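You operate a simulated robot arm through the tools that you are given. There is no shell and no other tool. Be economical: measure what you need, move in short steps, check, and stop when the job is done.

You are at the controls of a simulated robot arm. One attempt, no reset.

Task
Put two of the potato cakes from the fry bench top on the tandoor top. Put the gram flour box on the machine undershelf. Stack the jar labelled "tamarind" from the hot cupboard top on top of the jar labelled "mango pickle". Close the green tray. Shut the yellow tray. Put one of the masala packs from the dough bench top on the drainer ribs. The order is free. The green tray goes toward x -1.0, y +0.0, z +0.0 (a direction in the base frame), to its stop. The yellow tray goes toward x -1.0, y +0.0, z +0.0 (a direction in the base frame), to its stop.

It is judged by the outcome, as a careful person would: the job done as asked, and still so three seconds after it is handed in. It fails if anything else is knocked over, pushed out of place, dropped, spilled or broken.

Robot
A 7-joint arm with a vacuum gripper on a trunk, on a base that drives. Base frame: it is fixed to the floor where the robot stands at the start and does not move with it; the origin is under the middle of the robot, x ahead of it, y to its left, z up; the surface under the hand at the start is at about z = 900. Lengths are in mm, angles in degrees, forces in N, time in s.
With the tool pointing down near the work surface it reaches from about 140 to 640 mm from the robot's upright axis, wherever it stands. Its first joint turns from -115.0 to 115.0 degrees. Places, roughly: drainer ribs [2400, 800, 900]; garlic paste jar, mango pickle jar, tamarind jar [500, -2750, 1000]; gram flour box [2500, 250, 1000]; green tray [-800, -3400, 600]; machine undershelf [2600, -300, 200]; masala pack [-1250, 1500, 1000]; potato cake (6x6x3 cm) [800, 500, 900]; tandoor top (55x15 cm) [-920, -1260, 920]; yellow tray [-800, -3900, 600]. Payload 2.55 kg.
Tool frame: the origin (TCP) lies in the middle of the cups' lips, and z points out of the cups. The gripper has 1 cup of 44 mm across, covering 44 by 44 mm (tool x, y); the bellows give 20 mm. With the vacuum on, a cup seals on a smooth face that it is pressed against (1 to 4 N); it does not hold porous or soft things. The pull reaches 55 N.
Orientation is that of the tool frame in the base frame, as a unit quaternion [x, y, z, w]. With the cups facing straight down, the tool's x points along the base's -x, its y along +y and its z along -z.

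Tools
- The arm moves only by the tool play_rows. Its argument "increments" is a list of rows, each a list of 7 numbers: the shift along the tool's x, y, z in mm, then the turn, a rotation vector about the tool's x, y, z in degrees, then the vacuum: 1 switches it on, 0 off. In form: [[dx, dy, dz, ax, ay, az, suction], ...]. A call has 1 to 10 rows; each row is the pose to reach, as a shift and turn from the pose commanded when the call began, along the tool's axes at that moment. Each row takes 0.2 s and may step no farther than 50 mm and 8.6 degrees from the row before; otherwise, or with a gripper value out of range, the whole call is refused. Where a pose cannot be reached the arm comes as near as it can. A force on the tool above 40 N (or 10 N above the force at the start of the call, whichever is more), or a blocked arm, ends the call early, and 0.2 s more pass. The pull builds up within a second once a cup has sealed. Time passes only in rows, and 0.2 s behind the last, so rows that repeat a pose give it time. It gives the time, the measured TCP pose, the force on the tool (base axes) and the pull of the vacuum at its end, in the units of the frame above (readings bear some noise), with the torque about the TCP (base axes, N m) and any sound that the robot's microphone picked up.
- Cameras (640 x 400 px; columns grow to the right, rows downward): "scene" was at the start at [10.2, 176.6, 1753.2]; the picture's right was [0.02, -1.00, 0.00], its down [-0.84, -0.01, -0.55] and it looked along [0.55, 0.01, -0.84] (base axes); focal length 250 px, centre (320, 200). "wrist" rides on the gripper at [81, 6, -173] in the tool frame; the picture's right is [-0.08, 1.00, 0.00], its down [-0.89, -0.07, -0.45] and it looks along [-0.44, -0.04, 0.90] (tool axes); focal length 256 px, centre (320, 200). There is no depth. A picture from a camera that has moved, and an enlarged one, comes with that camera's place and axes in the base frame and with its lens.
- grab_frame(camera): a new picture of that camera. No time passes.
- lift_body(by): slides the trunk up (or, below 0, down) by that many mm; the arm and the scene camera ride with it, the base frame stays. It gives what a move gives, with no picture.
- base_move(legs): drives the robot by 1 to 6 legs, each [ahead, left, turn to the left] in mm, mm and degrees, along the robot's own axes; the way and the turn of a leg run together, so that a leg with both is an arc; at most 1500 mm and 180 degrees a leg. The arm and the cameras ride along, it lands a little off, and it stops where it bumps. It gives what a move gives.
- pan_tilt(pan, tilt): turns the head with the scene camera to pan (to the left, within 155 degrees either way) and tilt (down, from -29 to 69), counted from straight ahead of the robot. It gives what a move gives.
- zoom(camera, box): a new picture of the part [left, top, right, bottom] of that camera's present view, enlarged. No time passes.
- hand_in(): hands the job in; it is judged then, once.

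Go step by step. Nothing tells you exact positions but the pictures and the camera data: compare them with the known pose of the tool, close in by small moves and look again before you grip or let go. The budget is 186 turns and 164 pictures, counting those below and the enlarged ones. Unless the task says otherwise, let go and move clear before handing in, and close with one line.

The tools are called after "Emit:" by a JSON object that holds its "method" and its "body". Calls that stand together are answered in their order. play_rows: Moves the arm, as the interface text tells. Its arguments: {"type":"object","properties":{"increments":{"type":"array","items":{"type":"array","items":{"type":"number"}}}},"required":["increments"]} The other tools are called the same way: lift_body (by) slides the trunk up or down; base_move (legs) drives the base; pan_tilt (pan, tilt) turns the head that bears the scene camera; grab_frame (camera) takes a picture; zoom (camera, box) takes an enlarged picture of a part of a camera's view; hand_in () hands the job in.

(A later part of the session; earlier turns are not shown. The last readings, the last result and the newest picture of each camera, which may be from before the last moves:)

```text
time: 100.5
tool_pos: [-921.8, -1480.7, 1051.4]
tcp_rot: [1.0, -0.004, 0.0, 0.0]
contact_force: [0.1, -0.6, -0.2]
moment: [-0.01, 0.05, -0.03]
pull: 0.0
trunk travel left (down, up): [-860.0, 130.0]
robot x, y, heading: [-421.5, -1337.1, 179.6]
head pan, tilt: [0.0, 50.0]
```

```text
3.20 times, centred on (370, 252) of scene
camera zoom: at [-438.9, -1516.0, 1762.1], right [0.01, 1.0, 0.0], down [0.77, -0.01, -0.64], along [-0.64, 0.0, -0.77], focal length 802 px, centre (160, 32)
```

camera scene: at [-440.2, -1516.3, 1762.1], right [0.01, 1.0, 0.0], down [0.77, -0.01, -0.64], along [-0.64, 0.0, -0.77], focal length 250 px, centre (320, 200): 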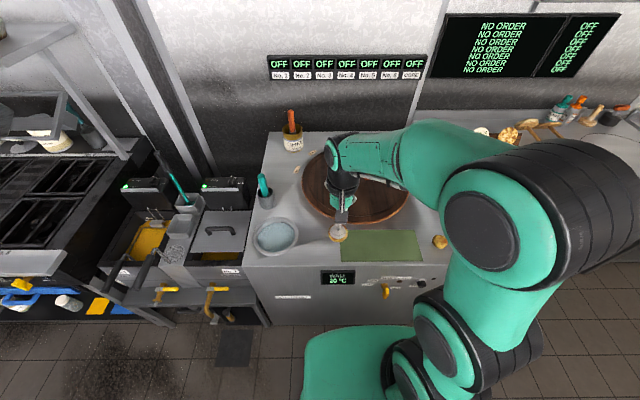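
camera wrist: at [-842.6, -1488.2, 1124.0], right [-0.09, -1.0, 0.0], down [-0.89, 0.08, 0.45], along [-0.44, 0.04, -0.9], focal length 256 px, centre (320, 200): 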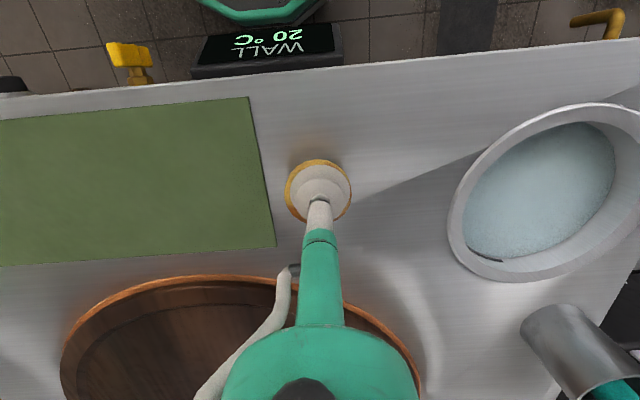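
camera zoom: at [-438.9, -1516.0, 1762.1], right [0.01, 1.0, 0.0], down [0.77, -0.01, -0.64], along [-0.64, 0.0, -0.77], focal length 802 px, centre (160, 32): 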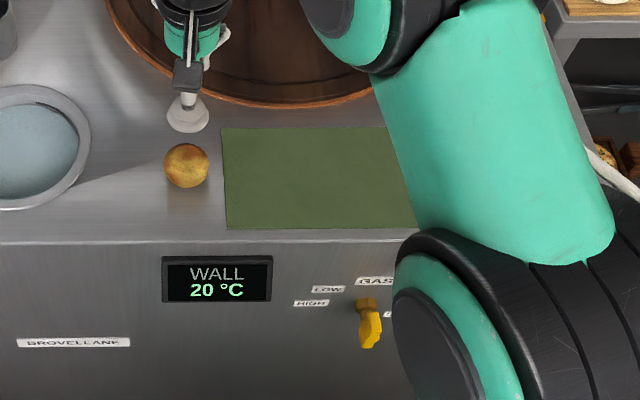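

Both cakes are on the tandoor. Next are the trays, so I'll retract and look down the aisle toward -y.

Emit:
{"method": "play_rows", "body": {"increments": [[0, 0, -40, 0, 0, 0, 0], [40, 0, -65, 0, 0, 0, 0], [75, 0, -95, 0, 0, 0, 0], [112, 0, -120, 0, 0, 0, 0], [112, -15, -140, 0, 0, 0, 0]]}}

Emit:
{"method": "pan_tilt", "body": {"pan": 75, "tilt": 30}}

Emit:
{"method": "grab_frame", "body": {"camera": "scene"}}

```text
time: 101.7
tool_pos: [-812.6, -1467.0, 1190.1]
tcp_rot: [1.0, -0.004, 0.0, 0.0]
contact_force: [-0.9, 0.1, -0.7]
moment: [-0.01, 0.02, 0.01]
pull: 0.0
trunk travel left (down, up): [-860.0, 130.0]
robot x, y, heading: [-422.5, -1337.6, 179.6]
head pan, tilt: [0.0, 50.0]
```

```text
time: 103.1
tool_pos: [-810.3, -1467.3, 1189.2]
tcp_rot: [1.0, -0.004, 0.001, 0.0]
contact_force: [0.3, 0.0, -0.6]
moment: [0.0, 0.01, 0.01]
pull: 0.1
trunk travel left (down, up): [-860.0, 130.0]
robot x, y, heading: [-421.3, -1338.9, 179.7]
head pan, tilt: [75.0, 30.0]
```

```text
125 pictures are left
camera scene: at [-387.5, -1604.2, 1791.6], right [-0.96, 0.27, 0.0], down [0.13, 0.48, -0.87], along [-0.23, -0.83, -0.5], focal length 250 px, centre (320, 200)
```

scene: 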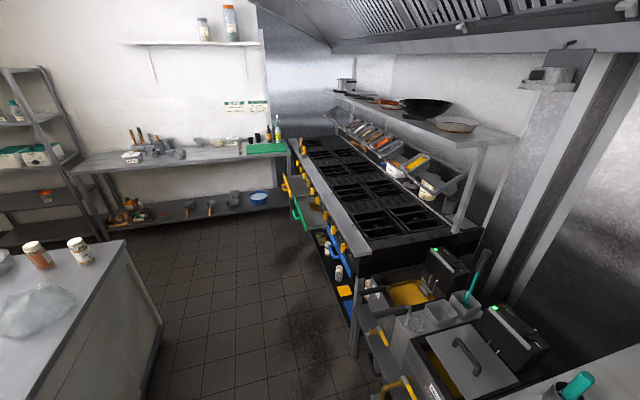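

I see the range with the tray handles at its far end and the hot cupboard jars on the left side. I'll drive down the aisle to y≈-3200.

Emit:
{"method": "base_move", "body": {"legs": [[-170, 0, 0], [0, 950, 0], [0, 950, 0]]}}

Emit:
{"method": "pan_tilt", "body": {"pan": 20, "tilt": 50}}

Emit:
{"method": "grab_frame", "body": {"camera": "scene"}}

Emit:
{"method": "grab_frame", "body": {"camera": "wrist"}}

```text
time: 113.7
tool_pos: [-651.1, -3374.8, 1191.2]
tcp_rot: [1.0, -0.003, 0.0, 0.0]
contact_force: [-0.3, 0.2, -0.2]
moment: [0.02, 0.04, 0.02]
pull: 0.1
trunk travel left (down, up): [-860.0, 130.0]
robot x, y, heading: [-263.5, -3242.1, 179.8]
head pan, tilt: [75.0, 30.0]
```

```text
time: 115.0
tool_pos: [-651.6, -3374.7, 1191.7]
tcp_rot: [1.0, -0.003, 0.0, -0.001]
contact_force: [0.0, 0.3, -1.0]
moment: [-0.02, -0.01, -0.01]
pull: 0.1
trunk travel left (down, up): [-860.0, 130.0]
robot x, y, heading: [-263.1, -3246.1, 179.7]
head pan, tilt: [20.0, 50.0]
```

```text
124 pictures are left
camera scene: at [-276.3, -3448.9, 1762.1], right [-0.34, 0.94, 0.0], down [0.72, 0.26, -0.64], along [-0.61, -0.22, -0.77], focal length 250 px, centre (320, 200)
```

scene: 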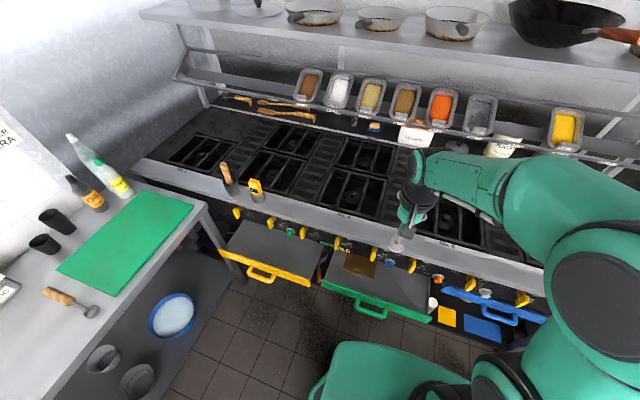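

```text
123 pictures are left
camera wrist: at [-571.2, -3379.8, 1363.8], right [-0.08, -1.0, 0.0], down [-0.89, 0.08, 0.45], along [-0.44, 0.04, -0.9], focal length 256 px, centre (320, 200)
```

wrist: 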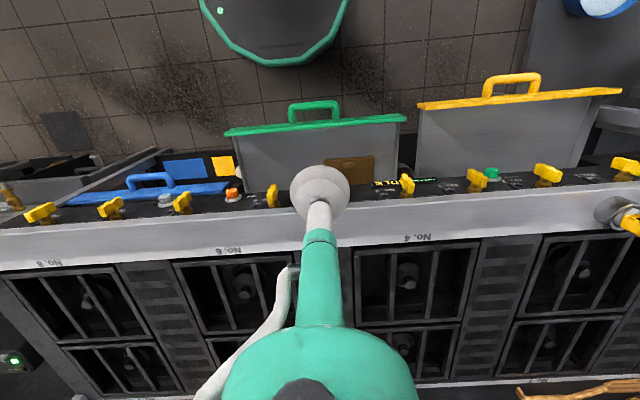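

The green and yellow trays stick out toward me, fronts near x≈-700 and x≈-665. I'll zoom to see the fronts in detail.

Emit:
{"method": "zoom", "body": {"camera": "scene", "box": [210, 200, 450, 350]}}

Emit:
{"method": "zoom", "body": {"camera": "wrist", "box": [210, 60, 450, 210]}}

```text
2.67 times, centred on (330, 275) of scene
camera zoom: at [-276.3, -3448.9, 1762.1], right [-0.34, 0.94, 0.0], down [0.72, 0.26, -0.64], along [-0.61, -0.22, -0.77], focal length 668 px, centre (293, 0)
```

zoom: 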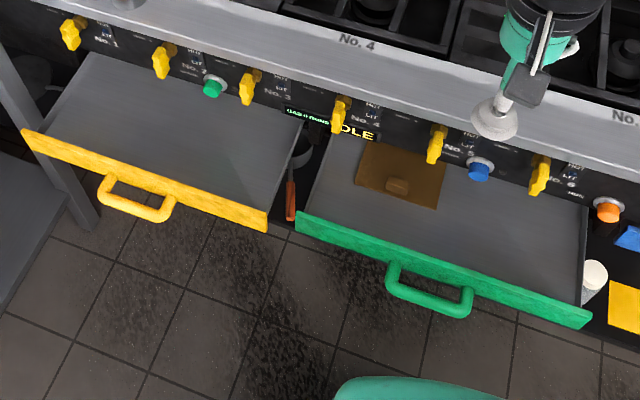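

```text
2.67 times, centred on (330, 135) of wrist
camera zoom: at [-571.2, -3379.8, 1363.8], right [-0.08, -1.0, 0.0], down [-0.89, 0.08, 0.45], along [-0.44, 0.04, -0.9], focal length 683 px, centre (293, 373)
```

zoom: 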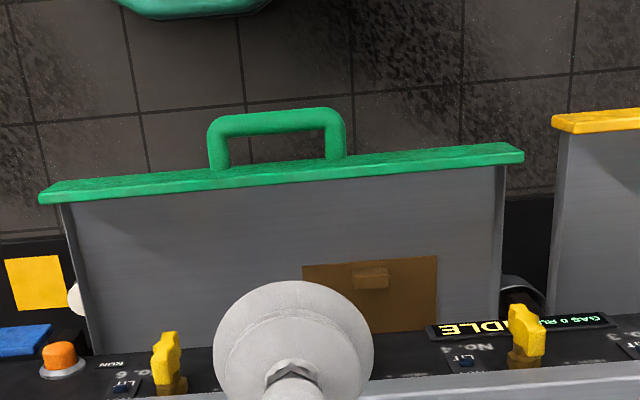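

The trays have a lip about 40 mm tall with a handle. I'll back off and turn the cup to point at the trays (toward -x).

Emit:
{"method": "base_move", "body": {"legs": [[-120, 0, 0]]}}

Emit:
{"method": "play_rows", "body": {"increments": [[0, 0, 0, 0, -8.5, 0, 0], [0, 0, 0, 0, -17, 0, 0], [0, 0, 0, 0, -25.5, 0, 0], [-10, 0, 0, 0, -34, 0, 0], [-20, 0, 0, 0, -42.5, 0, 0], [-30, 0, 0, 0, -51, 0, 0], [-40, 0, 0, 0, -59.5, 0, 0], [-50, 0, 0, 0, -68, 0, 0], [-60, 0, 0, 0, -76.5, 0, 0], [-60, 0, 0, 0, -85, 0, 0]]}}

Emit:
{"method": "grab_frame", "body": {"camera": "scene"}}

```text
time: 116.2
tool_pos: [-532.2, -3374.2, 1190.8]
tcp_rot: [1.0, -0.003, -0.001, 0.001]
contact_force: [0.7, 0.2, -1.1]
moment: [-0.01, 0.0, 0.01]
pull: 0.1
trunk travel left (down, up): [-860.0, 130.0]
robot x, y, heading: [-139.7, -3243.6, 179.4]
head pan, tilt: [20.0, 50.0]
```

```text
time: 118.4
tool_pos: [-582.1, -3370.0, 1196.2]
tcp_rot: [0.832, -0.002, -0.554, -0.001]
contact_force: [-0.6, -1.1, 0.6]
moment: [0.01, -0.01, -0.02]
pull: 0.1
out of reach, approached as far as the arm can: row 8, 9, 10
trunk travel left (down, up): [-860.0, 130.0]
robot x, y, heading: [-142.3, -3242.3, 179.7]
head pan, tilt: [20.0, 50.0]
```

```text
120 pictures are left
camera scene: at [-156.7, -3449.8, 1762.0], right [-0.34, 0.94, 0.0], down [0.72, 0.26, -0.64], along [-0.61, -0.22, -0.77], focal length 250 px, centre (320, 200)
```

scene: 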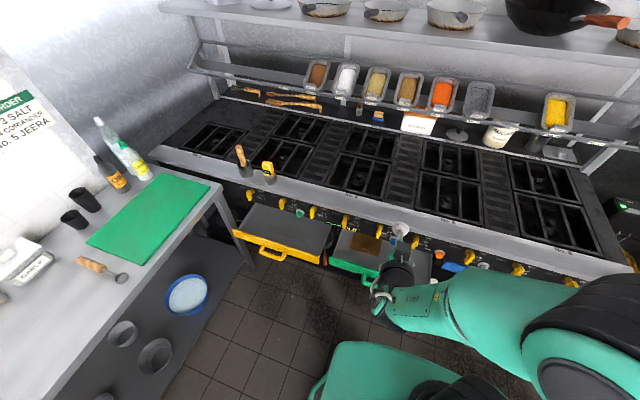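

The tilt stopped at about 67°. I'll try extending forward and finishing the turn.

Emit:
{"method": "play_rows", "body": {"increments": [[-15, 0, 37, 0, 0, 0, 0], [-30, 0, 74, 0, 0, 0, 0], [-38, 0, 92, 0, -8, 0, 0], [-38, 0, 92, 0, -16, 0, 0], [-38, 0, 92, 0, -23, 0, 0], [-38, 0, 92, 0, -23, 0, 0]]}}

```text
time: 119.8
tool_pos: [-685.4, -3369.0, 1196.4]
tcp_rot: [0.793, -0.001, -0.61, 0.0]
contact_force: [0.3, -0.7, -0.5]
moment: [0.01, 0.04, 0.0]
pull: 0.0
out of reach, approached as far as the arm can: row 4, 5, 6
trunk travel left (down, up): [-860.0, 130.0]
robot x, y, heading: [-144.0, -3244.4, 179.5]
head pan, tilt: [20.0, 50.0]
```

Emit:
{"method": "play_rows", "body": {"increments": [[-12, 0, 44, 0, 0, 0, 0], [-23, 0, 87, 0, 0, 0, 0], [-23, 0, 87, 0, -8, 0, 0], [-23, 0, 87, 0, -15, 0, 0], [-23, 0, 87, 0, -15, 0, 0]]}}

Emit:
{"method": "grab_frame", "body": {"camera": "scene"}}

```text
time: 121.0
tool_pos: [-773.3, -3369.5, 1197.0]
tcp_rot: [0.73, -0.001, -0.684, -0.001]
contact_force: [0.3, 0.4, 0.5]
moment: [-0.04, 0.01, -0.02]
pull: 0.1
out of reach, approached as far as the arm can: row 4, 5
trunk travel left (down, up): [-860.0, 130.0]
robot x, y, heading: [-145.8, -3249.3, 179.5]
head pan, tilt: [20.0, 50.0]
```

```text
119 pictures are left
camera scene: at [-156.9, -3449.9, 1762.0], right [-0.34, 0.94, 0.0], down [0.72, 0.26, -0.64], along [-0.61, -0.22, -0.77], focal length 250 px, centre (320, 200)
```

scene: 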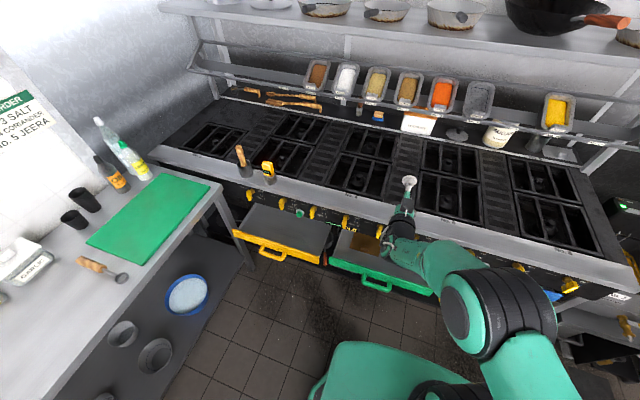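

The tool is now nearly horizontal (86°). I'll back away, shift to y≈-3480 beside the handle, lower the trunk and look.

Emit:
{"method": "base_move", "body": {"legs": [[-150, 0, 0], [0, 110, 0]]}}

Emit:
{"method": "lift_body", "body": {"by": -380}}

Emit:
{"method": "grab_frame", "body": {"camera": "scene"}}

Emit:
{"method": "grab_frame", "body": {"camera": "wrist"}}

```text
time: 123.2
tool_pos: [-624.5, -3478.4, 1196.5]
tcp_rot: [0.73, 0.0, -0.684, 0.0]
contact_force: [0.2, 0.4, 0.3]
moment: [0.01, -0.05, 0.0]
pull: 0.0
trunk travel left (down, up): [-860.0, 130.0]
robot x, y, heading: [5.9, -3352.6, 179.7]
head pan, tilt: [20.0, 50.0]
```

```text
time: 126.8
tool_pos: [-624.4, -3478.1, 817.3]
tcp_rot: [0.73, -0.003, -0.683, -0.002]
contact_force: [-0.3, -0.5, 0.3]
moment: [0.0, -0.01, 0.01]
pull: 0.1
trunk travel left (down, up): [-480.0, 510.0]
robot x, y, heading: [2.3, -3354.2, 179.5]
head pan, tilt: [20.0, 50.0]
```

```text
118 pictures are left
camera scene: at [-6.9, -3559.0, 1382.1], right [-0.34, 0.94, 0.0], down [0.72, 0.26, -0.64], along [-0.61, -0.22, -0.77], focal length 250 px, centre (320, 200)
```

scene: 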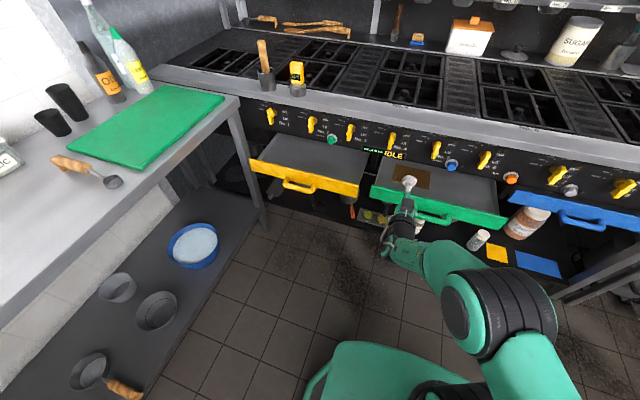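

```text
117 pictures are left
camera wrist: at [-447.2, -3483.9, 747.5], right [-0.01, -1.0, 0.08], down [0.39, 0.07, 0.92], along [-0.92, 0.04, 0.38], focal length 256 px, centre (320, 200)
```

wrist: 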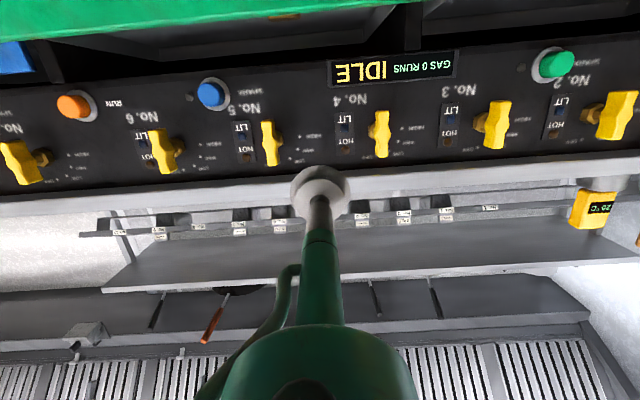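

The green lip's top edge is at z≈683, x≈-690. I'll zoom to measure the lip height.

Emit:
{"method": "zoom", "body": {"camera": "scene", "box": [240, 120, 520, 295]}}

```text
2.29 times, centred on (380, 208) of scene
camera zoom: at [-6.9, -3559.0, 1382.1], right [-0.34, 0.94, 0.0], down [0.72, 0.26, -0.64], along [-0.61, -0.22, -0.77], focal length 573 px, centre (183, 183)
```

zoom: 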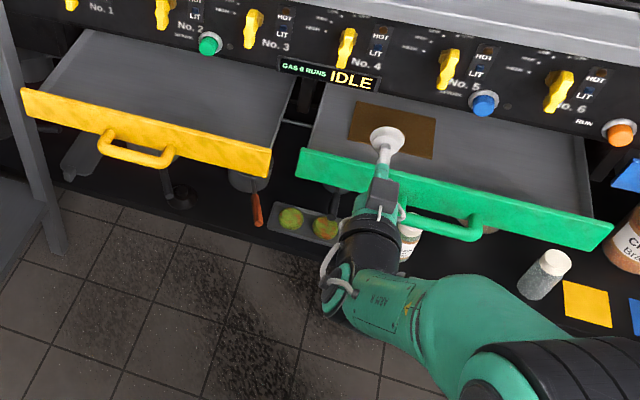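

The lip spans z≈619–682. I'll lower to z≈650 and advance close to it.

Emit:
{"method": "lift_body", "body": {"by": -167}}

Emit:
{"method": "play_rows", "body": {"increments": [[-1, 0, 25, 0, 0, 0, 0], [-3, 0, 45, 0, 0, 0, 0], [-3, 0, 45, 0, 0, 0, 0]]}}

Emit:
{"method": "zoom", "body": {"camera": "scene", "box": [240, 60, 560, 260]}}

Emit:
{"method": "grab_frame", "body": {"camera": "wrist"}}

```text
time: 128.7
tool_pos: [-625.8, -3477.8, 648.4]
tcp_rot: [0.731, -0.002, -0.683, -0.001]
contact_force: [0.0, 0.5, -0.4]
moment: [0.02, -0.01, 0.0]
pull: 0.0
trunk travel left (down, up): [-313.0, 677.0]
robot x, y, heading: [6.4, -3358.2, 179.6]
head pan, tilt: [20.0, 50.0]
```

```text
time: 129.5
tool_pos: [-669.4, -3478.4, 648.9]
tcp_rot: [0.731, -0.002, -0.683, -0.001]
contact_force: [0.5, -0.2, -0.1]
moment: [-0.02, 0.0, 0.0]
pull: 0.0
trunk travel left (down, up): [-313.0, 677.0]
robot x, y, heading: [4.9, -3353.3, 179.5]
head pan, tilt: [20.0, 50.0]
```

```text
2.00 times, centred on (400, 160) of scene
camera zoom: at [-7.0, -3559.0, 1215.1], right [-0.34, 0.94, 0.0], down [0.72, 0.26, -0.64], along [-0.61, -0.22, -0.77], focal length 501 px, centre (160, 280)
```

zoom: 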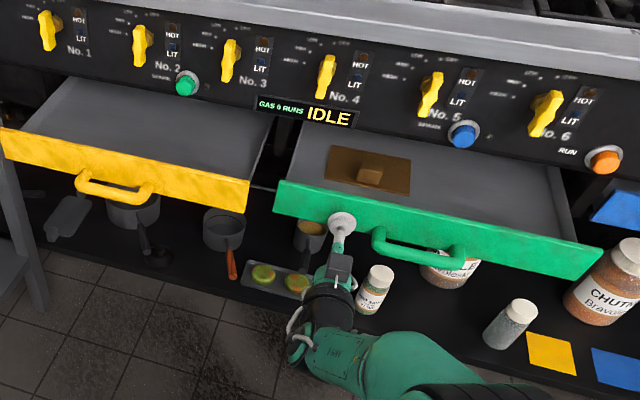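

```text
114 pictures are left
camera wrist: at [-492.3, -3484.1, 580.1], right [-0.01, -1.0, 0.08], down [0.39, 0.07, 0.92], along [-0.92, 0.04, 0.38], focal length 256 px, centre (320, 200)
```

wrist: 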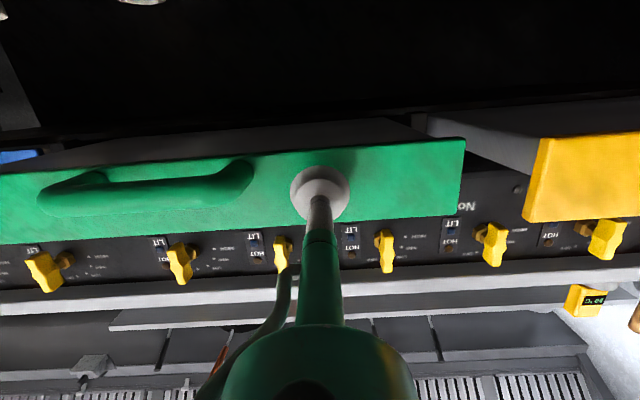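

The cup sits just in front of the green lip. Before I push, I'll look closely at the brown item on the tray.

Emit:
{"method": "zoom", "body": {"camera": "scene", "box": [370, 90, 470, 153]}}

```text
6.35 times, centred on (420, 122) of scene
camera zoom: at [-7.0, -3559.0, 1215.1], right [-0.34, 0.94, 0.0], down [0.72, 0.26, -0.64], along [-0.61, -0.22, -0.77], focal length 1591 px, centre (-315, 698)
```

zoom: 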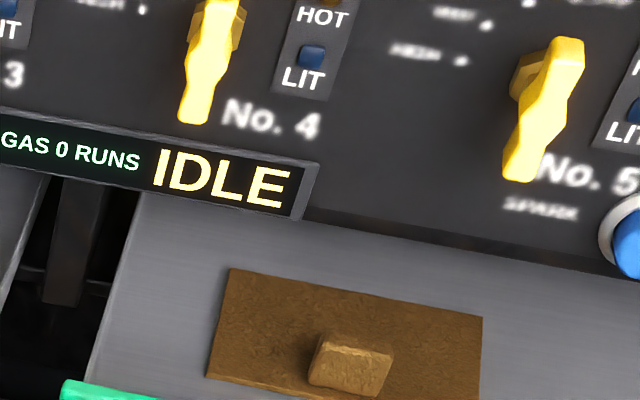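

It's a thin grease film with a small lump, which should ride along. I'll push gently now.

Emit:
{"method": "play_rows", "body": {"increments": [[-0.7, 0, 10, 0, 0, 0, 0], [-1.2, 0, 17, 0, 0, 0, 0], [-1.9, 0, 27, 0, 0, 0, 0], [-2.6, 0, 37, 0, 0, 0, 0], [-3.3, 0, 47, 0, 0, 0, 0], [-4, 0, 57, 0, 0, 0, 0], [-4.7, 0, 67, 0, 0, 0, 0]]}}

Emit:
{"method": "zoom", "body": {"camera": "scene", "box": [240, 60, 560, 260]}}

```text
time: 131.1
tool_pos: [-736.1, -3477.7, 650.4]
tcp_rot: [0.729, -0.002, -0.684, -0.002]
contact_force: [2.4, 0.2, -0.7]
moment: [-0.03, 0.02, -0.01]
pull: 0.0
trunk travel left (down, up): [-313.0, 677.0]
robot x, y, heading: [7.7, -3358.0, 179.4]
head pan, tilt: [20.0, 50.0]
```

```text
2.00 times, centred on (400, 160) of scene
camera zoom: at [-6.7, -3559.0, 1215.1], right [-0.34, 0.94, 0.0], down [0.72, 0.26, -0.64], along [-0.61, -0.22, -0.77], focal length 501 px, centre (160, 280)
```

zoom: 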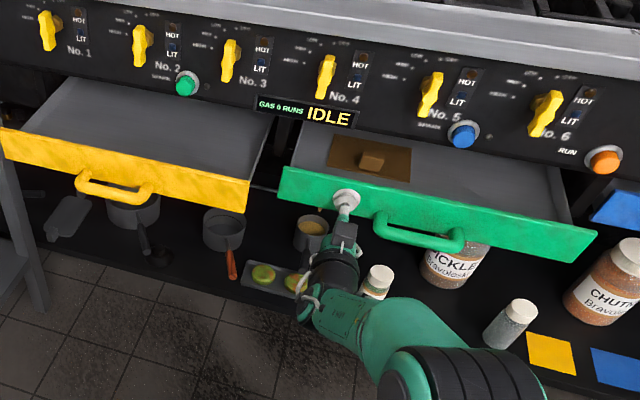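

The tray is sliding smoothly at about 2 N. I'll keep going.

Emit:
{"method": "play_rows", "body": {"increments": [[-0.7, 0, 10, 0, 0, 0, 0], [-1.4, 0, 20, 0, 0, 0, 0], [-2.1, 0, 30, 0, 0, 0, 0], [-2.8, 0, 40, 0, 0, 0, 0], [-3.5, 0, 50, 0, 0, 0, 0], [-4.2, 0, 60, 0, 0, 0, 0], [-4.8, 0, 70, 0, 0, 0, 0], [-5.5, 0, 80, 0, 0, 0, 0]]}}

Emit:
{"method": "zoom", "body": {"camera": "scene", "box": [240, 60, 560, 260]}}

```text
time: 132.9
tool_pos: [-816.9, -3477.3, 650.5]
tcp_rot: [0.729, -0.002, -0.684, -0.001]
contact_force: [2.1, -0.9, -0.7]
moment: [0.02, 0.02, -0.06]
pull: 0.0
trunk travel left (down, up): [-313.0, 677.0]
robot x, y, heading: [8.0, -3354.9, 179.6]
head pan, tilt: [20.0, 50.0]
```

```text
2.00 times, centred on (400, 160) of scene
camera zoom: at [-6.8, -3559.1, 1215.1], right [-0.34, 0.94, 0.0], down [0.72, 0.26, -0.64], along [-0.61, -0.22, -0.77], focal length 501 px, centre (160, 280)
```

zoom: 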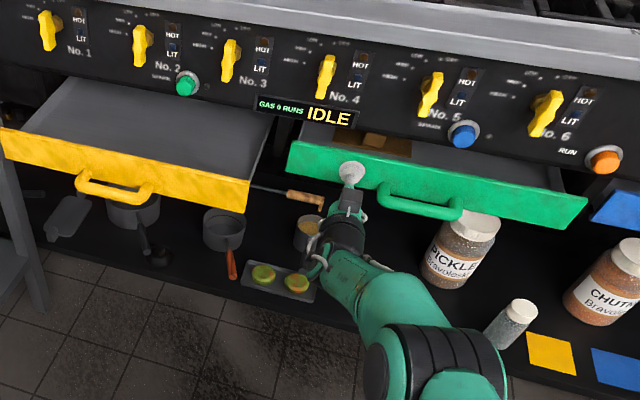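

Emit:
{"method": "play_rows", "body": {"increments": [[-0.7, 0, 10, 0, 0, 0, 0], [-1.4, 0, 20, 0, 0, 0, 0], [-2.1, 0, 30, 0, 0, 0, 0], [-2.8, 0, 40, 0, 0, 0, 0], [-3.5, 0, 50, 0, 0, 0, 0], [-4.2, 0, 60, 0, 0, 0, 0], [-4.8, 0, 70, 0, 0, 0, 0], [-5.5, 0, 80, 0, 0, 0, 0]]}}

Emit:
{"method": "zoom", "body": {"camera": "scene", "box": [240, 60, 560, 260]}}

```text
time: 134.3
tool_pos: [-871.0, -3477.1, 649.9]
tcp_rot: [0.73, -0.001, -0.683, -0.001]
contact_force: [20.1, 3.0, 3.9]
moment: [0.02, -0.08, 0.11]
pull: 0.0
trunk travel left (down, up): [-313.0, 677.0]
robot x, y, heading: [7.5, -3354.5, 179.8]
head pan, tilt: [20.0, 50.0]
stopped in row 6: the force on the tool passed its limit at 42 N (the readings are from after the stop); the commanded pose is now the measured one
```

```text
2.00 times, centred on (400, 160) of scene
camera zoom: at [-3.7, -3558.5, 1215.3], right [-0.34, 0.94, 0.0], down [0.72, 0.26, -0.64], along [-0.61, -0.22, -0.76], focal length 501 px, centre (160, 280)
```

zoom: 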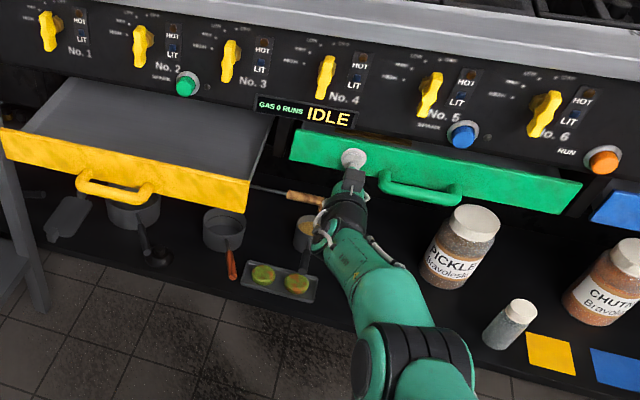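

It hit resistance at x≈-871. I'll check whether that is the real stop by comparing it with the closed blue tray.

Emit:
{"method": "zoom", "body": {"camera": "scene", "box": [380, 100, 640, 262]}}

Emit:
{"method": "grab_frame", "body": {"camera": "wrist"}}

```text
2.46 times, centred on (510, 181) of scene
camera zoom: at [-3.7, -3558.5, 1215.3], right [-0.34, 0.94, 0.0], down [0.72, 0.26, -0.64], along [-0.61, -0.22, -0.76], focal length 617 px, centre (-148, 247)
```

zoom: 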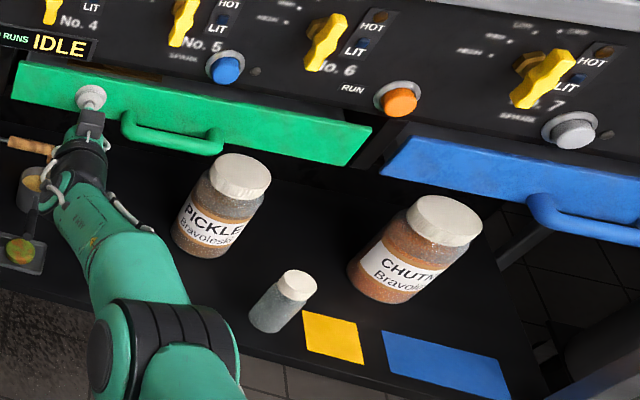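

```text
108 pictures are left
camera wrist: at [-693.5, -3483.4, 580.4], right [-0.01, -1.0, 0.08], down [0.39, 0.07, 0.92], along [-0.92, 0.04, 0.38], focal length 256 px, centre (320, 200)
```

wrist: 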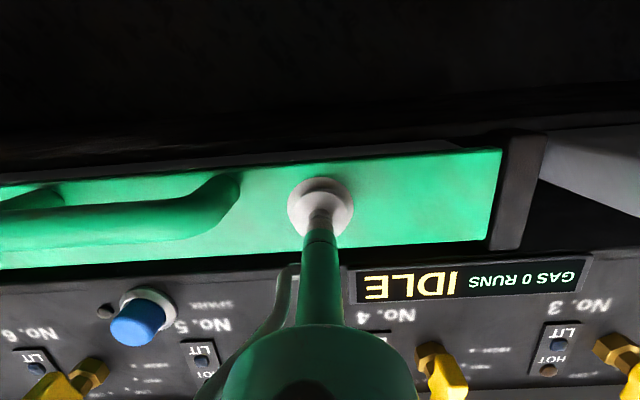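

The green lip is now level with the closed blue tray, so it's at its stop. I'll retreat and shift over to the yellow tray.

Emit:
{"method": "play_rows", "body": {"increments": [[3, 0, -40, 0, 0, 0, 0], [6, 0, -80, 0, 0, 0, 0], [8, 0, -120, 0, 0, 0, 0], [11, 0, -160, 0, 0, 0, 0], [14, 0, -200, 0, 0, 0, 0], [17, 0, -245, 0, 0, 0, 0], [17, 0, -265, 0, 0, 0, 0]]}}

Emit:
{"method": "base_move", "body": {"legs": [[0, 300, 0]]}}

Emit:
{"method": "grab_frame", "body": {"camera": "scene"}}

Emit:
{"method": "grab_frame", "body": {"camera": "wrist"}}

```text
time: 135.9
tool_pos: [-621.4, -3478.9, 644.7]
tcp_rot: [0.735, 0.0, -0.678, -0.001]
contact_force: [0.5, -0.2, -0.1]
moment: [0.01, -0.02, -0.01]
pull: 0.0
out of reach, approached as far as the arm can: row 7
trunk travel left (down, up): [-313.0, 677.0]
robot x, y, heading: [4.2, -3352.0, 179.7]
head pan, tilt: [20.0, 50.0]
```

```text
time: 138.0
tool_pos: [-623.9, -3781.7, 644.9]
tcp_rot: [0.735, -0.001, -0.678, -0.003]
contact_force: [3.0, 0.2, -1.6]
moment: [0.03, 0.13, 0.1]
pull: 0.0
trunk travel left (down, up): [-313.0, 677.0]
robot x, y, heading: [7.6, -3660.7, 179.5]
head pan, tilt: [20.0, 50.0]
```

```text
107 pictures are left
camera scene: at [-13.1, -3863.6, 1215.5], right [-0.33, 0.94, 0.0], down [0.72, 0.26, -0.64], along [-0.6, -0.21, -0.77], focal length 250 px, centre (320, 200)
```

scene: 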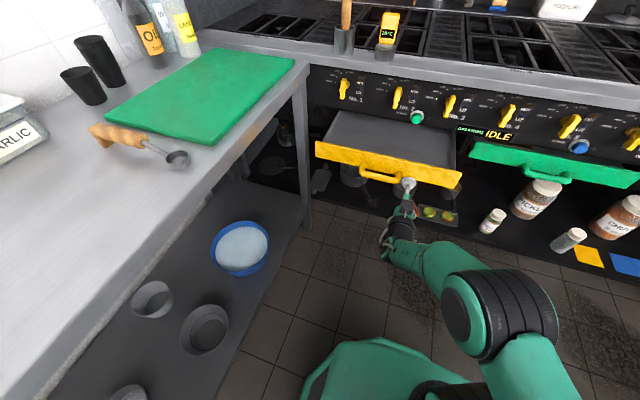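

```text
106 pictures are left
camera wrist: at [-445.6, -3787.6, 577.8], right [-0.01, -1.0, 0.08], down [0.37, 0.07, 0.93], along [-0.93, 0.04, 0.37], focal length 256 px, centre (320, 200)
```

wrist: 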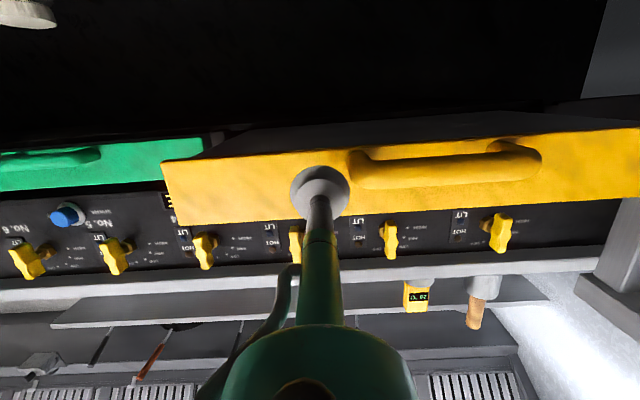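

The cup already touches the yellow lip lightly, close to the handle. I'll slide a bit away from the handle and push.

Emit:
{"method": "play_rows", "body": {"increments": [[0, 0, -5, 0, 0, 0, 0], [0, -20, -5, 0, 0, 0, 0], [-0.8, -20, 10, 0, 0, 0, 0], [-1.6, -20, 20, 0, 0, 0, 0], [-2.4, -20, 30, 0, 0, 0, 0], [-3.2, -20, 40, 0, 0, 0, 0], [-4, -20, 50, 0, 0, 0, 0], [-4.8, -20, 60, 0, 0, 0, 0], [-5.6, -20, 70, 0, 0, 0, 0], [-6.4, -20, 80, 0, 0, 0, 0]]}}

Emit:
{"method": "zoom", "body": {"camera": "scene", "box": [240, 60, 560, 260]}}

```text
time: 140.2
tool_pos: [-700.8, -3761.4, 646.0]
tcp_rot: [0.733, -0.002, -0.68, -0.003]
contact_force: [1.8, -0.6, 0.3]
moment: [0.02, 0.04, -0.04]
pull: 0.1
out of reach, approached as far as the arm can: row 1, 2
trunk travel left (down, up): [-313.0, 677.0]
robot x, y, heading: [-0.0, -3659.2, 179.6]
head pan, tilt: [20.0, 50.0]
```

```text
2.00 times, centred on (400, 160) of scene
camera zoom: at [-9.4, -3862.8, 1215.1], right [-0.33, 0.94, 0.0], down [0.72, 0.26, -0.64], along [-0.61, -0.21, -0.77], focal length 501 px, centre (160, 280)
```

zoom: 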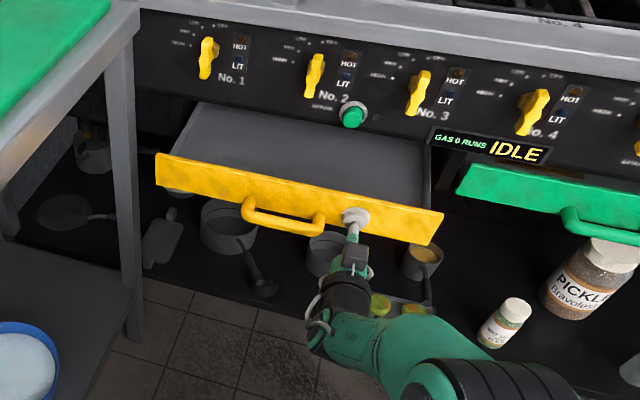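

Emit:
{"method": "play_rows", "body": {"increments": [[-0.8, 0, 10, 0, 0, 0, 0], [-1.6, 0, 20, 0, 0, 0, 0], [-2.4, 0, 30, 0, 0, 0, 0], [-3.2, 0, 40, 0, 0, 0, 0], [-4, 0, 50, 0, 0, 0, 0], [-4.8, 0, 60, 0, 0, 0, 0], [-5.6, 0, 70, 0, 0, 0, 0], [-6.4, 0, 80, 0, 0, 0, 0], [-7.2, 0, 90, 0, 0, 0, 0], [-8, 0, 100, 0, 0, 0, 0]]}}

Emit:
{"method": "play_rows", "body": {"increments": [[-0.8, 0, 10, 0, 0, 0, 0], [-1.6, 0, 20, 0, 0, 0, 0], [-2.4, 0, 30, 0, 0, 0, 0], [-3.2, 0, 40, 0, 0, 0, 0], [-4, 0, 50, 0, 0, 0, 0], [-4.8, 0, 60, 0, 0, 0, 0], [-5.6, 0, 70, 0, 0, 0, 0], [-6.4, 0, 80, 0, 0, 0, 0], [-7.2, 0, 90, 0, 0, 0, 0]]}}

Emit:
{"method": "zoom", "body": {"camera": "scene", "box": [240, 60, 640, 310]}}

```text
time: 142.4
tool_pos: [-803.2, -3760.0, 646.4]
tcp_rot: [0.734, -0.002, -0.68, -0.003]
contact_force: [2.4, -0.5, 0.1]
moment: [0.0, 0.0, -0.03]
pull: 0.1
trunk travel left (down, up): [-313.0, 677.0]
robot x, y, heading: [2.8, -3659.6, 179.3]
head pan, tilt: [20.0, 50.0]
```

```text
time: 144.0
tool_pos: [-870.0, -3760.2, 646.2]
tcp_rot: [0.734, -0.002, -0.68, -0.003]
contact_force: [19.4, 1.6, 4.9]
moment: [-0.01, -0.13, 0.13]
pull: 0.0
trunk travel left (down, up): [-313.0, 677.0]
robot x, y, heading: [4.3, -3658.8, 179.7]
head pan, tilt: [20.0, 50.0]
stopped in row 8: the force on the tool passed its limit at 41 N (the readings are from after the stop); the commanded pose is now the measured one
```

```text
1.60 times, centred on (440, 185) of scene
camera zoom: at [-6.3, -3862.3, 1215.3], right [-0.33, 0.94, 0.0], down [0.72, 0.26, -0.64], along [-0.61, -0.21, -0.76], focal length 401 px, centre (128, 224)
```

zoom: 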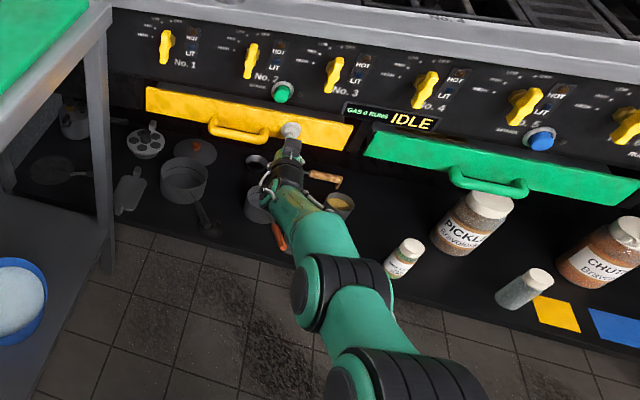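

Both trays reached the same stop at x≈-870. I'll retreat and raise the trunk to its earlier height.

Emit:
{"method": "play_rows", "body": {"increments": [[3, 0, -40, 0, 0, 0, 0], [6, 0, -80, 0, 0, 0, 0], [9, 0, -120, 0, 0, 0, 0], [12, 0, -160, 0, 0, 0, 0], [15, 0, -200, 0, 0, 0, 0], [18, 0, -235, 0, 0, 0, 0]]}}

Emit:
{"method": "lift_body", "body": {"by": 547}}

Emit:
{"method": "play_rows", "body": {"increments": [[0, 0, 0, 0, 8.5, 0, 0], [0, 0, 0, 0, 17, 0, 0], [0, 0, 0, 0, 25.5, 0, 0], [0, 10, -10, 0, 34, 0, 0], [0, 20, -20, 0, 42.5, 0, 0], [0, 30, -40, 0, 51, 0, 0], [0, 50, -60, 0, 59.5, 0, 0], [0, 70, -80, 0, 68, 0, 0], [0, 90, -110, 0, 76.5, 0, 0], [0, 110, -140, 0, 85, 0, 0]]}}

```text
time: 145.4
tool_pos: [-633.8, -3762.4, 642.3]
tcp_rot: [0.735, -0.002, -0.678, -0.003]
contact_force: [0.6, 0.1, -0.3]
moment: [0.03, 0.0, -0.03]
pull: 0.0
trunk travel left (down, up): [-313.0, 677.0]
robot x, y, heading: [5.3, -3661.9, 179.5]
head pan, tilt: [20.0, 50.0]
```

```text
refused: 547 is not a number from -400 to 400
```

```text
time: 147.6
tool_pos: [-472.4, -3860.3, 612.1]
tcp_rot: [1.0, -0.002, -0.014, 0.005]
contact_force: [-0.2, 0.2, 0.2]
moment: [-0.06, 0.09, -0.02]
pull: 0.0
out of reach, approached as far as the arm can: row 9, 10
trunk travel left (down, up): [-313.0, 677.0]
robot x, y, heading: [3.9, -3657.5, 179.6]
head pan, tilt: [20.0, 50.0]
```

The lift was refused because of its 400 mm limit, but the arm turned safely. I'll raise in two steps and look at the trays.

Emit:
{"method": "lift_body", "body": {"by": 300}}

Emit:
{"method": "lift_body", "body": {"by": 247}}

Emit:
{"method": "play_rows", "body": {"increments": [[40, -30, 0, 0, 1, 0, 0], [70, -55, 0, 0, 2, 0, 0], [90, -72, 0, 0, 2, 0, 0], [90, -72, 0, 0, 2, 0, 0]]}}

Emit:
{"method": "grab_frame", "body": {"camera": "scene"}}

```text
time: 150.6
tool_pos: [-472.0, -3859.9, 909.9]
tcp_rot: [1.0, -0.003, -0.015, 0.006]
contact_force: [-0.1, 0.0, -0.2]
moment: [-0.02, 0.04, -0.02]
pull: 0.0
trunk travel left (down, up): [-613.0, 377.0]
robot x, y, heading: [4.5, -3655.8, 179.4]
head pan, tilt: [20.0, 50.0]
```

```text
time: 153.2
tool_pos: [-471.7, -3860.4, 1157.9]
tcp_rot: [1.0, -0.003, -0.016, 0.005]
contact_force: [0.2, 1.0, -0.3]
moment: [-0.01, 0.01, 0.0]
pull: 0.1
trunk travel left (down, up): [-860.0, 130.0]
robot x, y, heading: [7.9, -3657.2, 179.2]
head pan, tilt: [20.0, 50.0]
```

```text
time: 154.2
tool_pos: [-382.4, -3790.1, 1153.9]
tcp_rot: [1.0, -0.002, 0.003, 0.006]
contact_force: [0.9, -0.1, 0.0]
moment: [0.05, -0.03, 0.02]
pull: 0.1
trunk travel left (down, up): [-860.0, 130.0]
robot x, y, heading: [6.2, -3659.2, 179.6]
head pan, tilt: [20.0, 50.0]
```

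```text
103 pictures are left
camera scene: at [-10.3, -3863.2, 1762.0], right [-0.33, 0.94, 0.0], down [0.72, 0.26, -0.64], along [-0.61, -0.21, -0.77], focal length 250 px, centre (320, 200)
```

scene: 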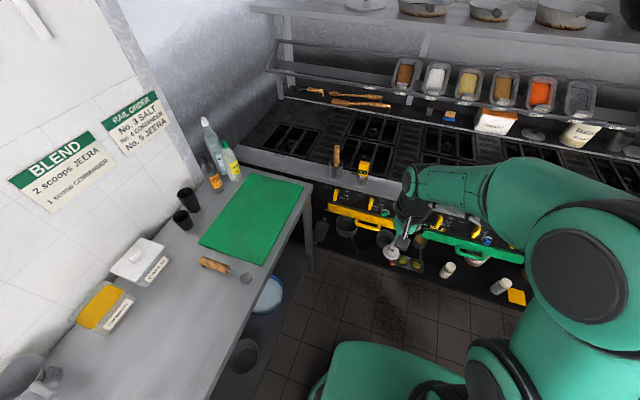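

I'll level the tool and drive to face the hot cupboard.

Emit:
{"method": "play_rows", "body": {"increments": [[0, 0, -20, 0.7, -0.35, 0, 0], [0, 0, -36, 0.7, -0.35, 0, 0], [0, 0, -36, 0.7, -0.35, 0, 0]]}}

Emit:
{"method": "base_move", "body": {"legs": [[150, 0, 0], [0, -810, 0], [0, 0, -179.5]]}}

Emit:
{"method": "pan_tilt", "body": {"pan": 0, "tilt": 45}}

Emit:
{"method": "grab_frame", "body": {"camera": "scene"}}

Emit:
{"method": "grab_frame", "body": {"camera": "wrist"}}

```text
time: 155.0
tool_pos: [-383.1, -3788.6, 1188.9]
tcp_rot: [1.0, -0.003, 0.001, -0.001]
contact_force: [0.3, -0.5, -0.6]
moment: [0.01, 0.0, 0.01]
pull: 0.0
trunk travel left (down, up): [-860.0, 130.0]
robot x, y, heading: [6.9, -3661.2, 179.3]
head pan, tilt: [20.0, 50.0]
```

```text
time: 167.7
tool_pos: [249.1, -2716.2, 1189.1]
tcp_rot: [0.003, 1.0, -0.001, 0.002]
contact_force: [0.3, -0.5, -0.4]
moment: [0.01, 0.0, -0.03]
pull: 0.0
trunk travel left (down, up): [-860.0, 130.0]
robot x, y, heading: [-138.3, -2847.9, -0.4]
head pan, tilt: [20.0, 50.0]
```

```text
time: 168.5
tool_pos: [247.7, -2715.0, 1189.5]
tcp_rot: [0.003, 1.0, -0.001, 0.001]
contact_force: [0.1, -0.8, 0.9]
moment: [-0.02, 0.01, -0.07]
pull: 0.0
trunk travel left (down, up): [-860.0, 130.0]
robot x, y, heading: [-139.3, -2843.2, -0.6]
head pan, tilt: [0.0, 45.0]
```

```text
102 pictures are left
camera scene: at [-115.9, -2670.1, 1769.0], right [-0.01, -1.0, 0.0], down [-0.71, 0.01, -0.71], along [0.71, -0.01, -0.71], focal length 250 px, centre (320, 200)
```

scene: 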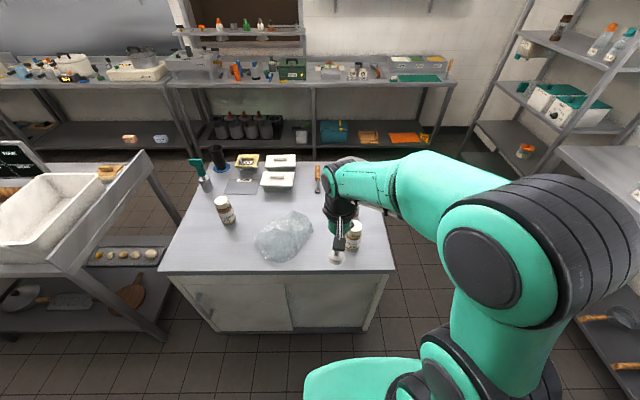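

```text
101 pictures are left
camera wrist: at [166.7, -2706.8, 1362.0], right [0.08, 1.0, 0.0], down [0.89, -0.07, 0.45], along [0.44, -0.04, -0.89], focal length 256 px, centre (320, 200)
```

wrist: 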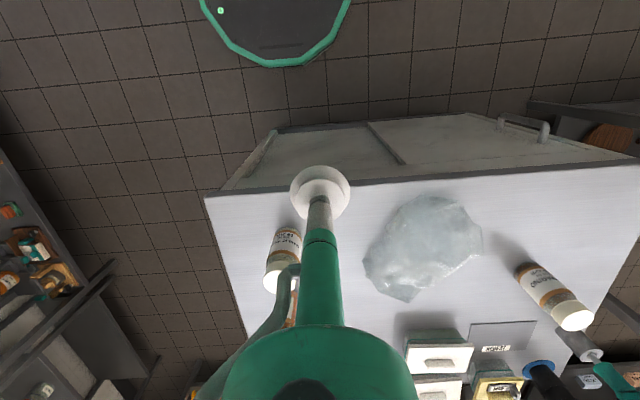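

Jars stand on the hot cupboard; one may be hidden behind the arm. I'll zoom to read the labels.

Emit:
{"method": "zoom", "body": {"camera": "scene", "box": [190, 180, 270, 230]}}

Emit:
{"method": "zoom", "body": {"camera": "scene", "box": [310, 200, 390, 250]}}

Emit:
{"method": "zoom", "body": {"camera": "wrist", "box": [240, 210, 360, 330]}}

```text
8.00 times, centred on (230, 205) of scene
camera zoom: at [-115.9, -2670.1, 1769.0], right [-0.01, -1.0, 0.0], down [-0.71, 0.01, -0.71], along [0.71, -0.01, -0.71], focal length 2004 px, centre (1040, 160)
```

zoom: 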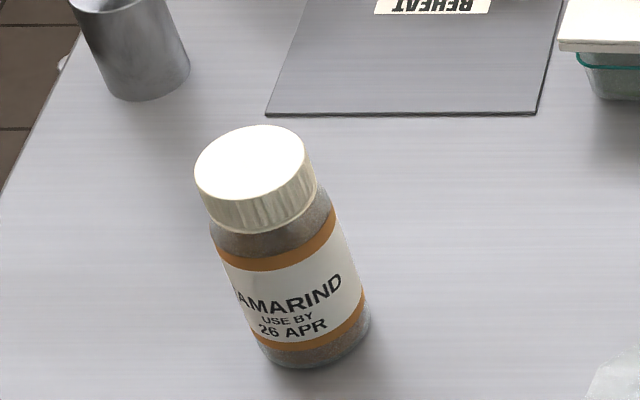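

```text
8.00 times, centred on (350, 225) of scene
camera zoom: at [-115.9, -2670.1, 1769.0], right [-0.01, -1.0, 0.0], down [-0.71, 0.01, -0.71], along [0.71, -0.01, -0.71], focal length 2004 px, centre (80, 0)
```

zoom: 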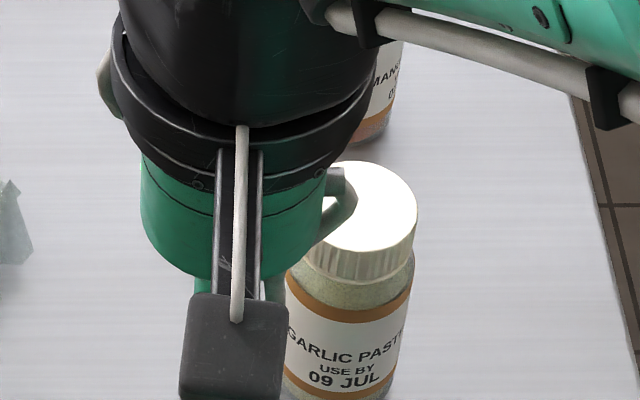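

```text
3.33 times, centred on (300, 270) of wrist
camera zoom: at [166.7, -2706.8, 1362.0], right [0.08, 1.0, 0.0], down [0.89, -0.07, 0.45], along [0.44, -0.04, -0.89], focal length 853 px, centre (387, -33)
```

zoom: 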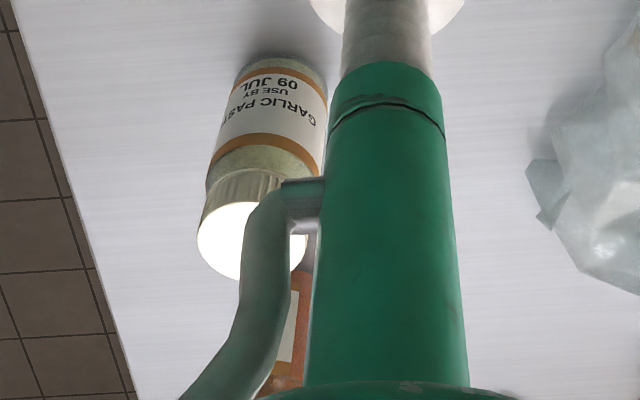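

Tamarind is the left jar near (625,-2278); mango pickle is behind garlic paste near (650,-2850). I'll drive to the tamarind jar.

Emit:
{"method": "base_move", "body": {"legs": [[0, 450, 0], [165, 0, 0.4]]}}

Emit:
{"method": "grab_frame", "body": {"camera": "scene"}}

Emit:
{"method": "grab_frame", "body": {"camera": "wrist"}}

```text
time: 172.2
tool_pos: [417.9, -2266.8, 1188.6]
tcp_rot: [-0.001, 1.0, -0.001, 0.0]
contact_force: [0.9, 0.7, -0.4]
moment: [0.03, 0.03, 0.01]
pull: 0.1
trunk travel left (down, up): [-860.0, 130.0]
robot x, y, heading: [28.4, -2400.1, 0.0]
head pan, tilt: [0.0, 45.0]
```

```text
97 pictures are left
camera scene: at [53.1, -2223.5, 1769.0], right [0.0, -1.0, 0.0], down [-0.71, 0.0, -0.71], along [0.71, 0.0, -0.71], focal length 250 px, centre (320, 200)
```

scene: 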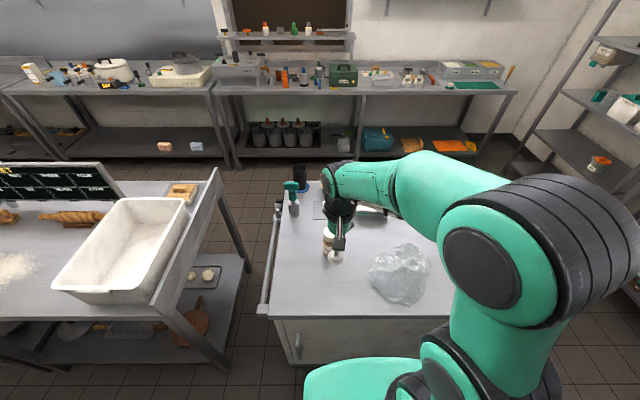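

```text
96 pictures are left
camera wrist: at [335.7, -2258.3, 1361.9], right [0.08, 1.0, 0.0], down [0.89, -0.07, 0.45], along [0.44, -0.04, -0.89], focal length 256 px, centre (320, 200)
```

wrist: 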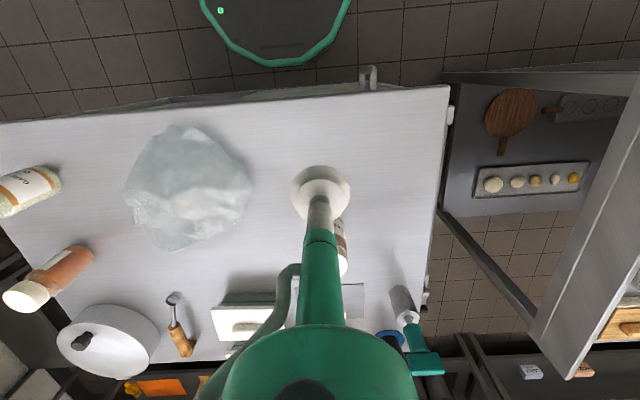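

The tool hides the jar, so I'll shift it right and look again.

Emit:
{"method": "play_rows", "body": {"increments": [[0, -45, 0, 0, 0, 0, 0], [0, -90, 0, 0, 0, 0, 0], [0, -130, 0, 0, 0, 0, 0], [0, -130, 0, 0, 0, 0, 0]]}}

Emit:
{"method": "grab_frame", "body": {"camera": "wrist"}}

Emit:
{"method": "zoom", "body": {"camera": "scene", "box": [280, 190, 400, 265]}}

```text
time: 173.2
tool_pos: [417.5, -2396.6, 1189.0]
tcp_rot: [-0.001, 1.0, -0.002, 0.0]
contact_force: [0.2, 0.0, -0.1]
moment: [0.0, 0.01, 0.0]
pull: 0.1
trunk travel left (down, up): [-860.0, 130.0]
robot x, y, heading: [33.2, -2397.2, -0.3]
head pan, tilt: [0.0, 45.0]
```

```text
95 pictures are left
camera wrist: at [335.3, -2388.4, 1361.2], right [0.08, 1.0, 0.0], down [0.89, -0.07, 0.45], along [0.45, -0.04, -0.89], focal length 256 px, centre (320, 200)
```

wrist: 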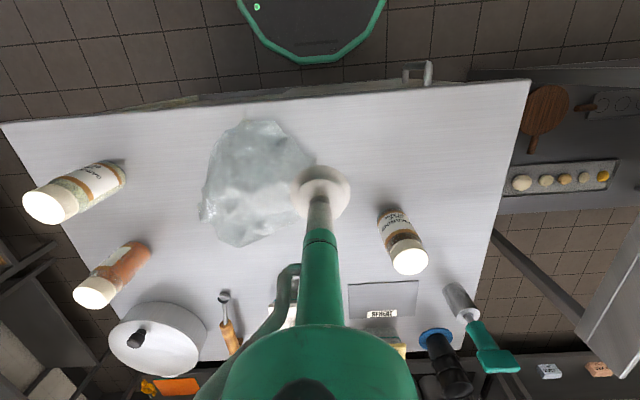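

```text
5.33 times, centred on (340, 228) of scene
camera zoom: at [52.5, -2222.8, 1768.9], right [0.0, -1.0, 0.0], down [-0.71, 0.0, -0.71], along [0.71, 0.0, -0.71], focal length 1336 px, centre (213, 53)
```

zoom: 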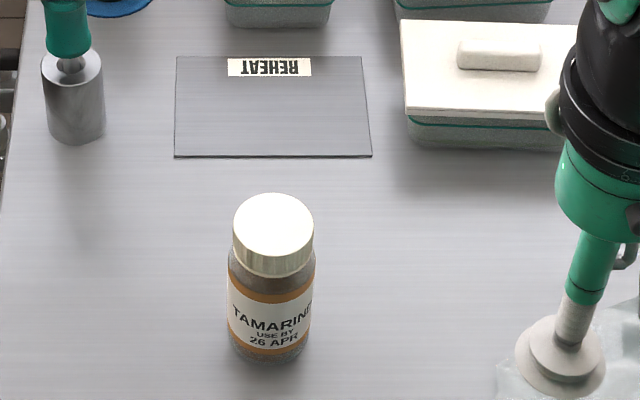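

The tamarind lid's centre is at about (625,-2265), top at z≈1027. I'll move above it.

Emit:
{"method": "play_rows", "body": {"increments": [[-30, 19, 0, 0, 0, 0, 0], [-60, 38, 0, 0, 0, 0, 0], [-90, 57, 10, 0, 0, 0, 0], [-120, 76, 25, 0, 0, 0, 0], [-150, 95, 40, 0, 0, 0, 0], [-180, 114, 60, 0, 0, 0, 0], [-207, 131, 80, 0, 0, 0, 0], [-207, 131, 80, 0, 0, 0, 0]]}}

Emit:
{"method": "zoom", "body": {"camera": "scene", "box": [280, 190, 400, 265]}}

Emit:
{"method": "grab_frame", "body": {"camera": "wrist"}}

```text
time: 175.0
tool_pos: [598.5, -2272.3, 1088.1]
tcp_rot: [-0.001, 1.0, -0.001, 0.003]
contact_force: [-0.3, -0.5, -0.1]
moment: [0.0, -0.04, -0.01]
pull: 0.0
out of reach, approached as far as the arm can: row 2, 3, 4, 5, 6, 7, 8
trunk travel left (down, up): [-860.0, 130.0]
robot x, y, heading: [32.3, -2393.5, -0.1]
head pan, tilt: [0.0, 45.0]
```

```text
5.33 times, centred on (340, 228) of scene
camera zoom: at [50.4, -2224.4, 1769.1], right [0.0, -1.0, 0.0], down [-0.71, 0.0, -0.71], along [0.71, 0.0, -0.71], focal length 1336 px, centre (213, 53)
```

zoom: 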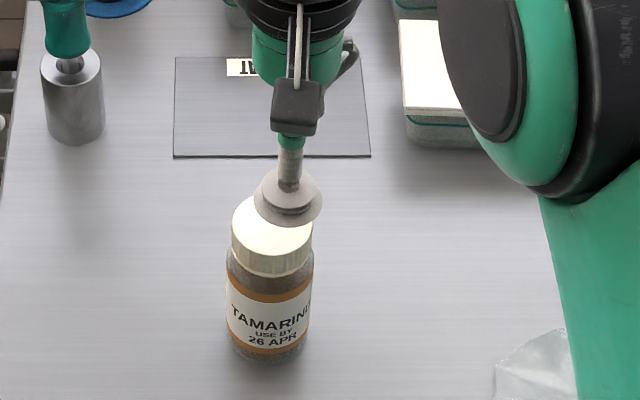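

```text
92 pictures are left
camera wrist: at [516.3, -2264.8, 1260.7], right [0.08, 1.0, 0.0], down [0.89, -0.07, 0.45], along [0.45, -0.04, -0.89], focal length 256 px, centre (320, 200)
```

wrist: 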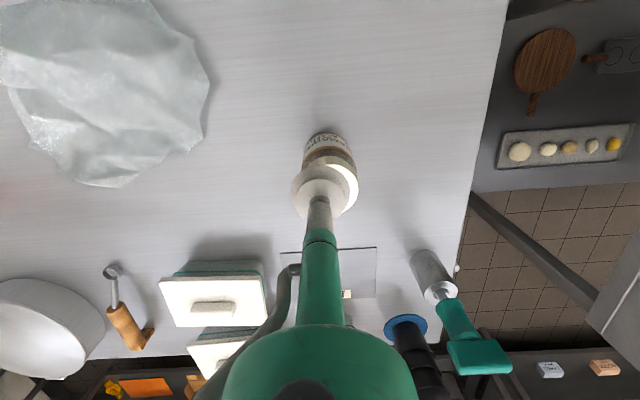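

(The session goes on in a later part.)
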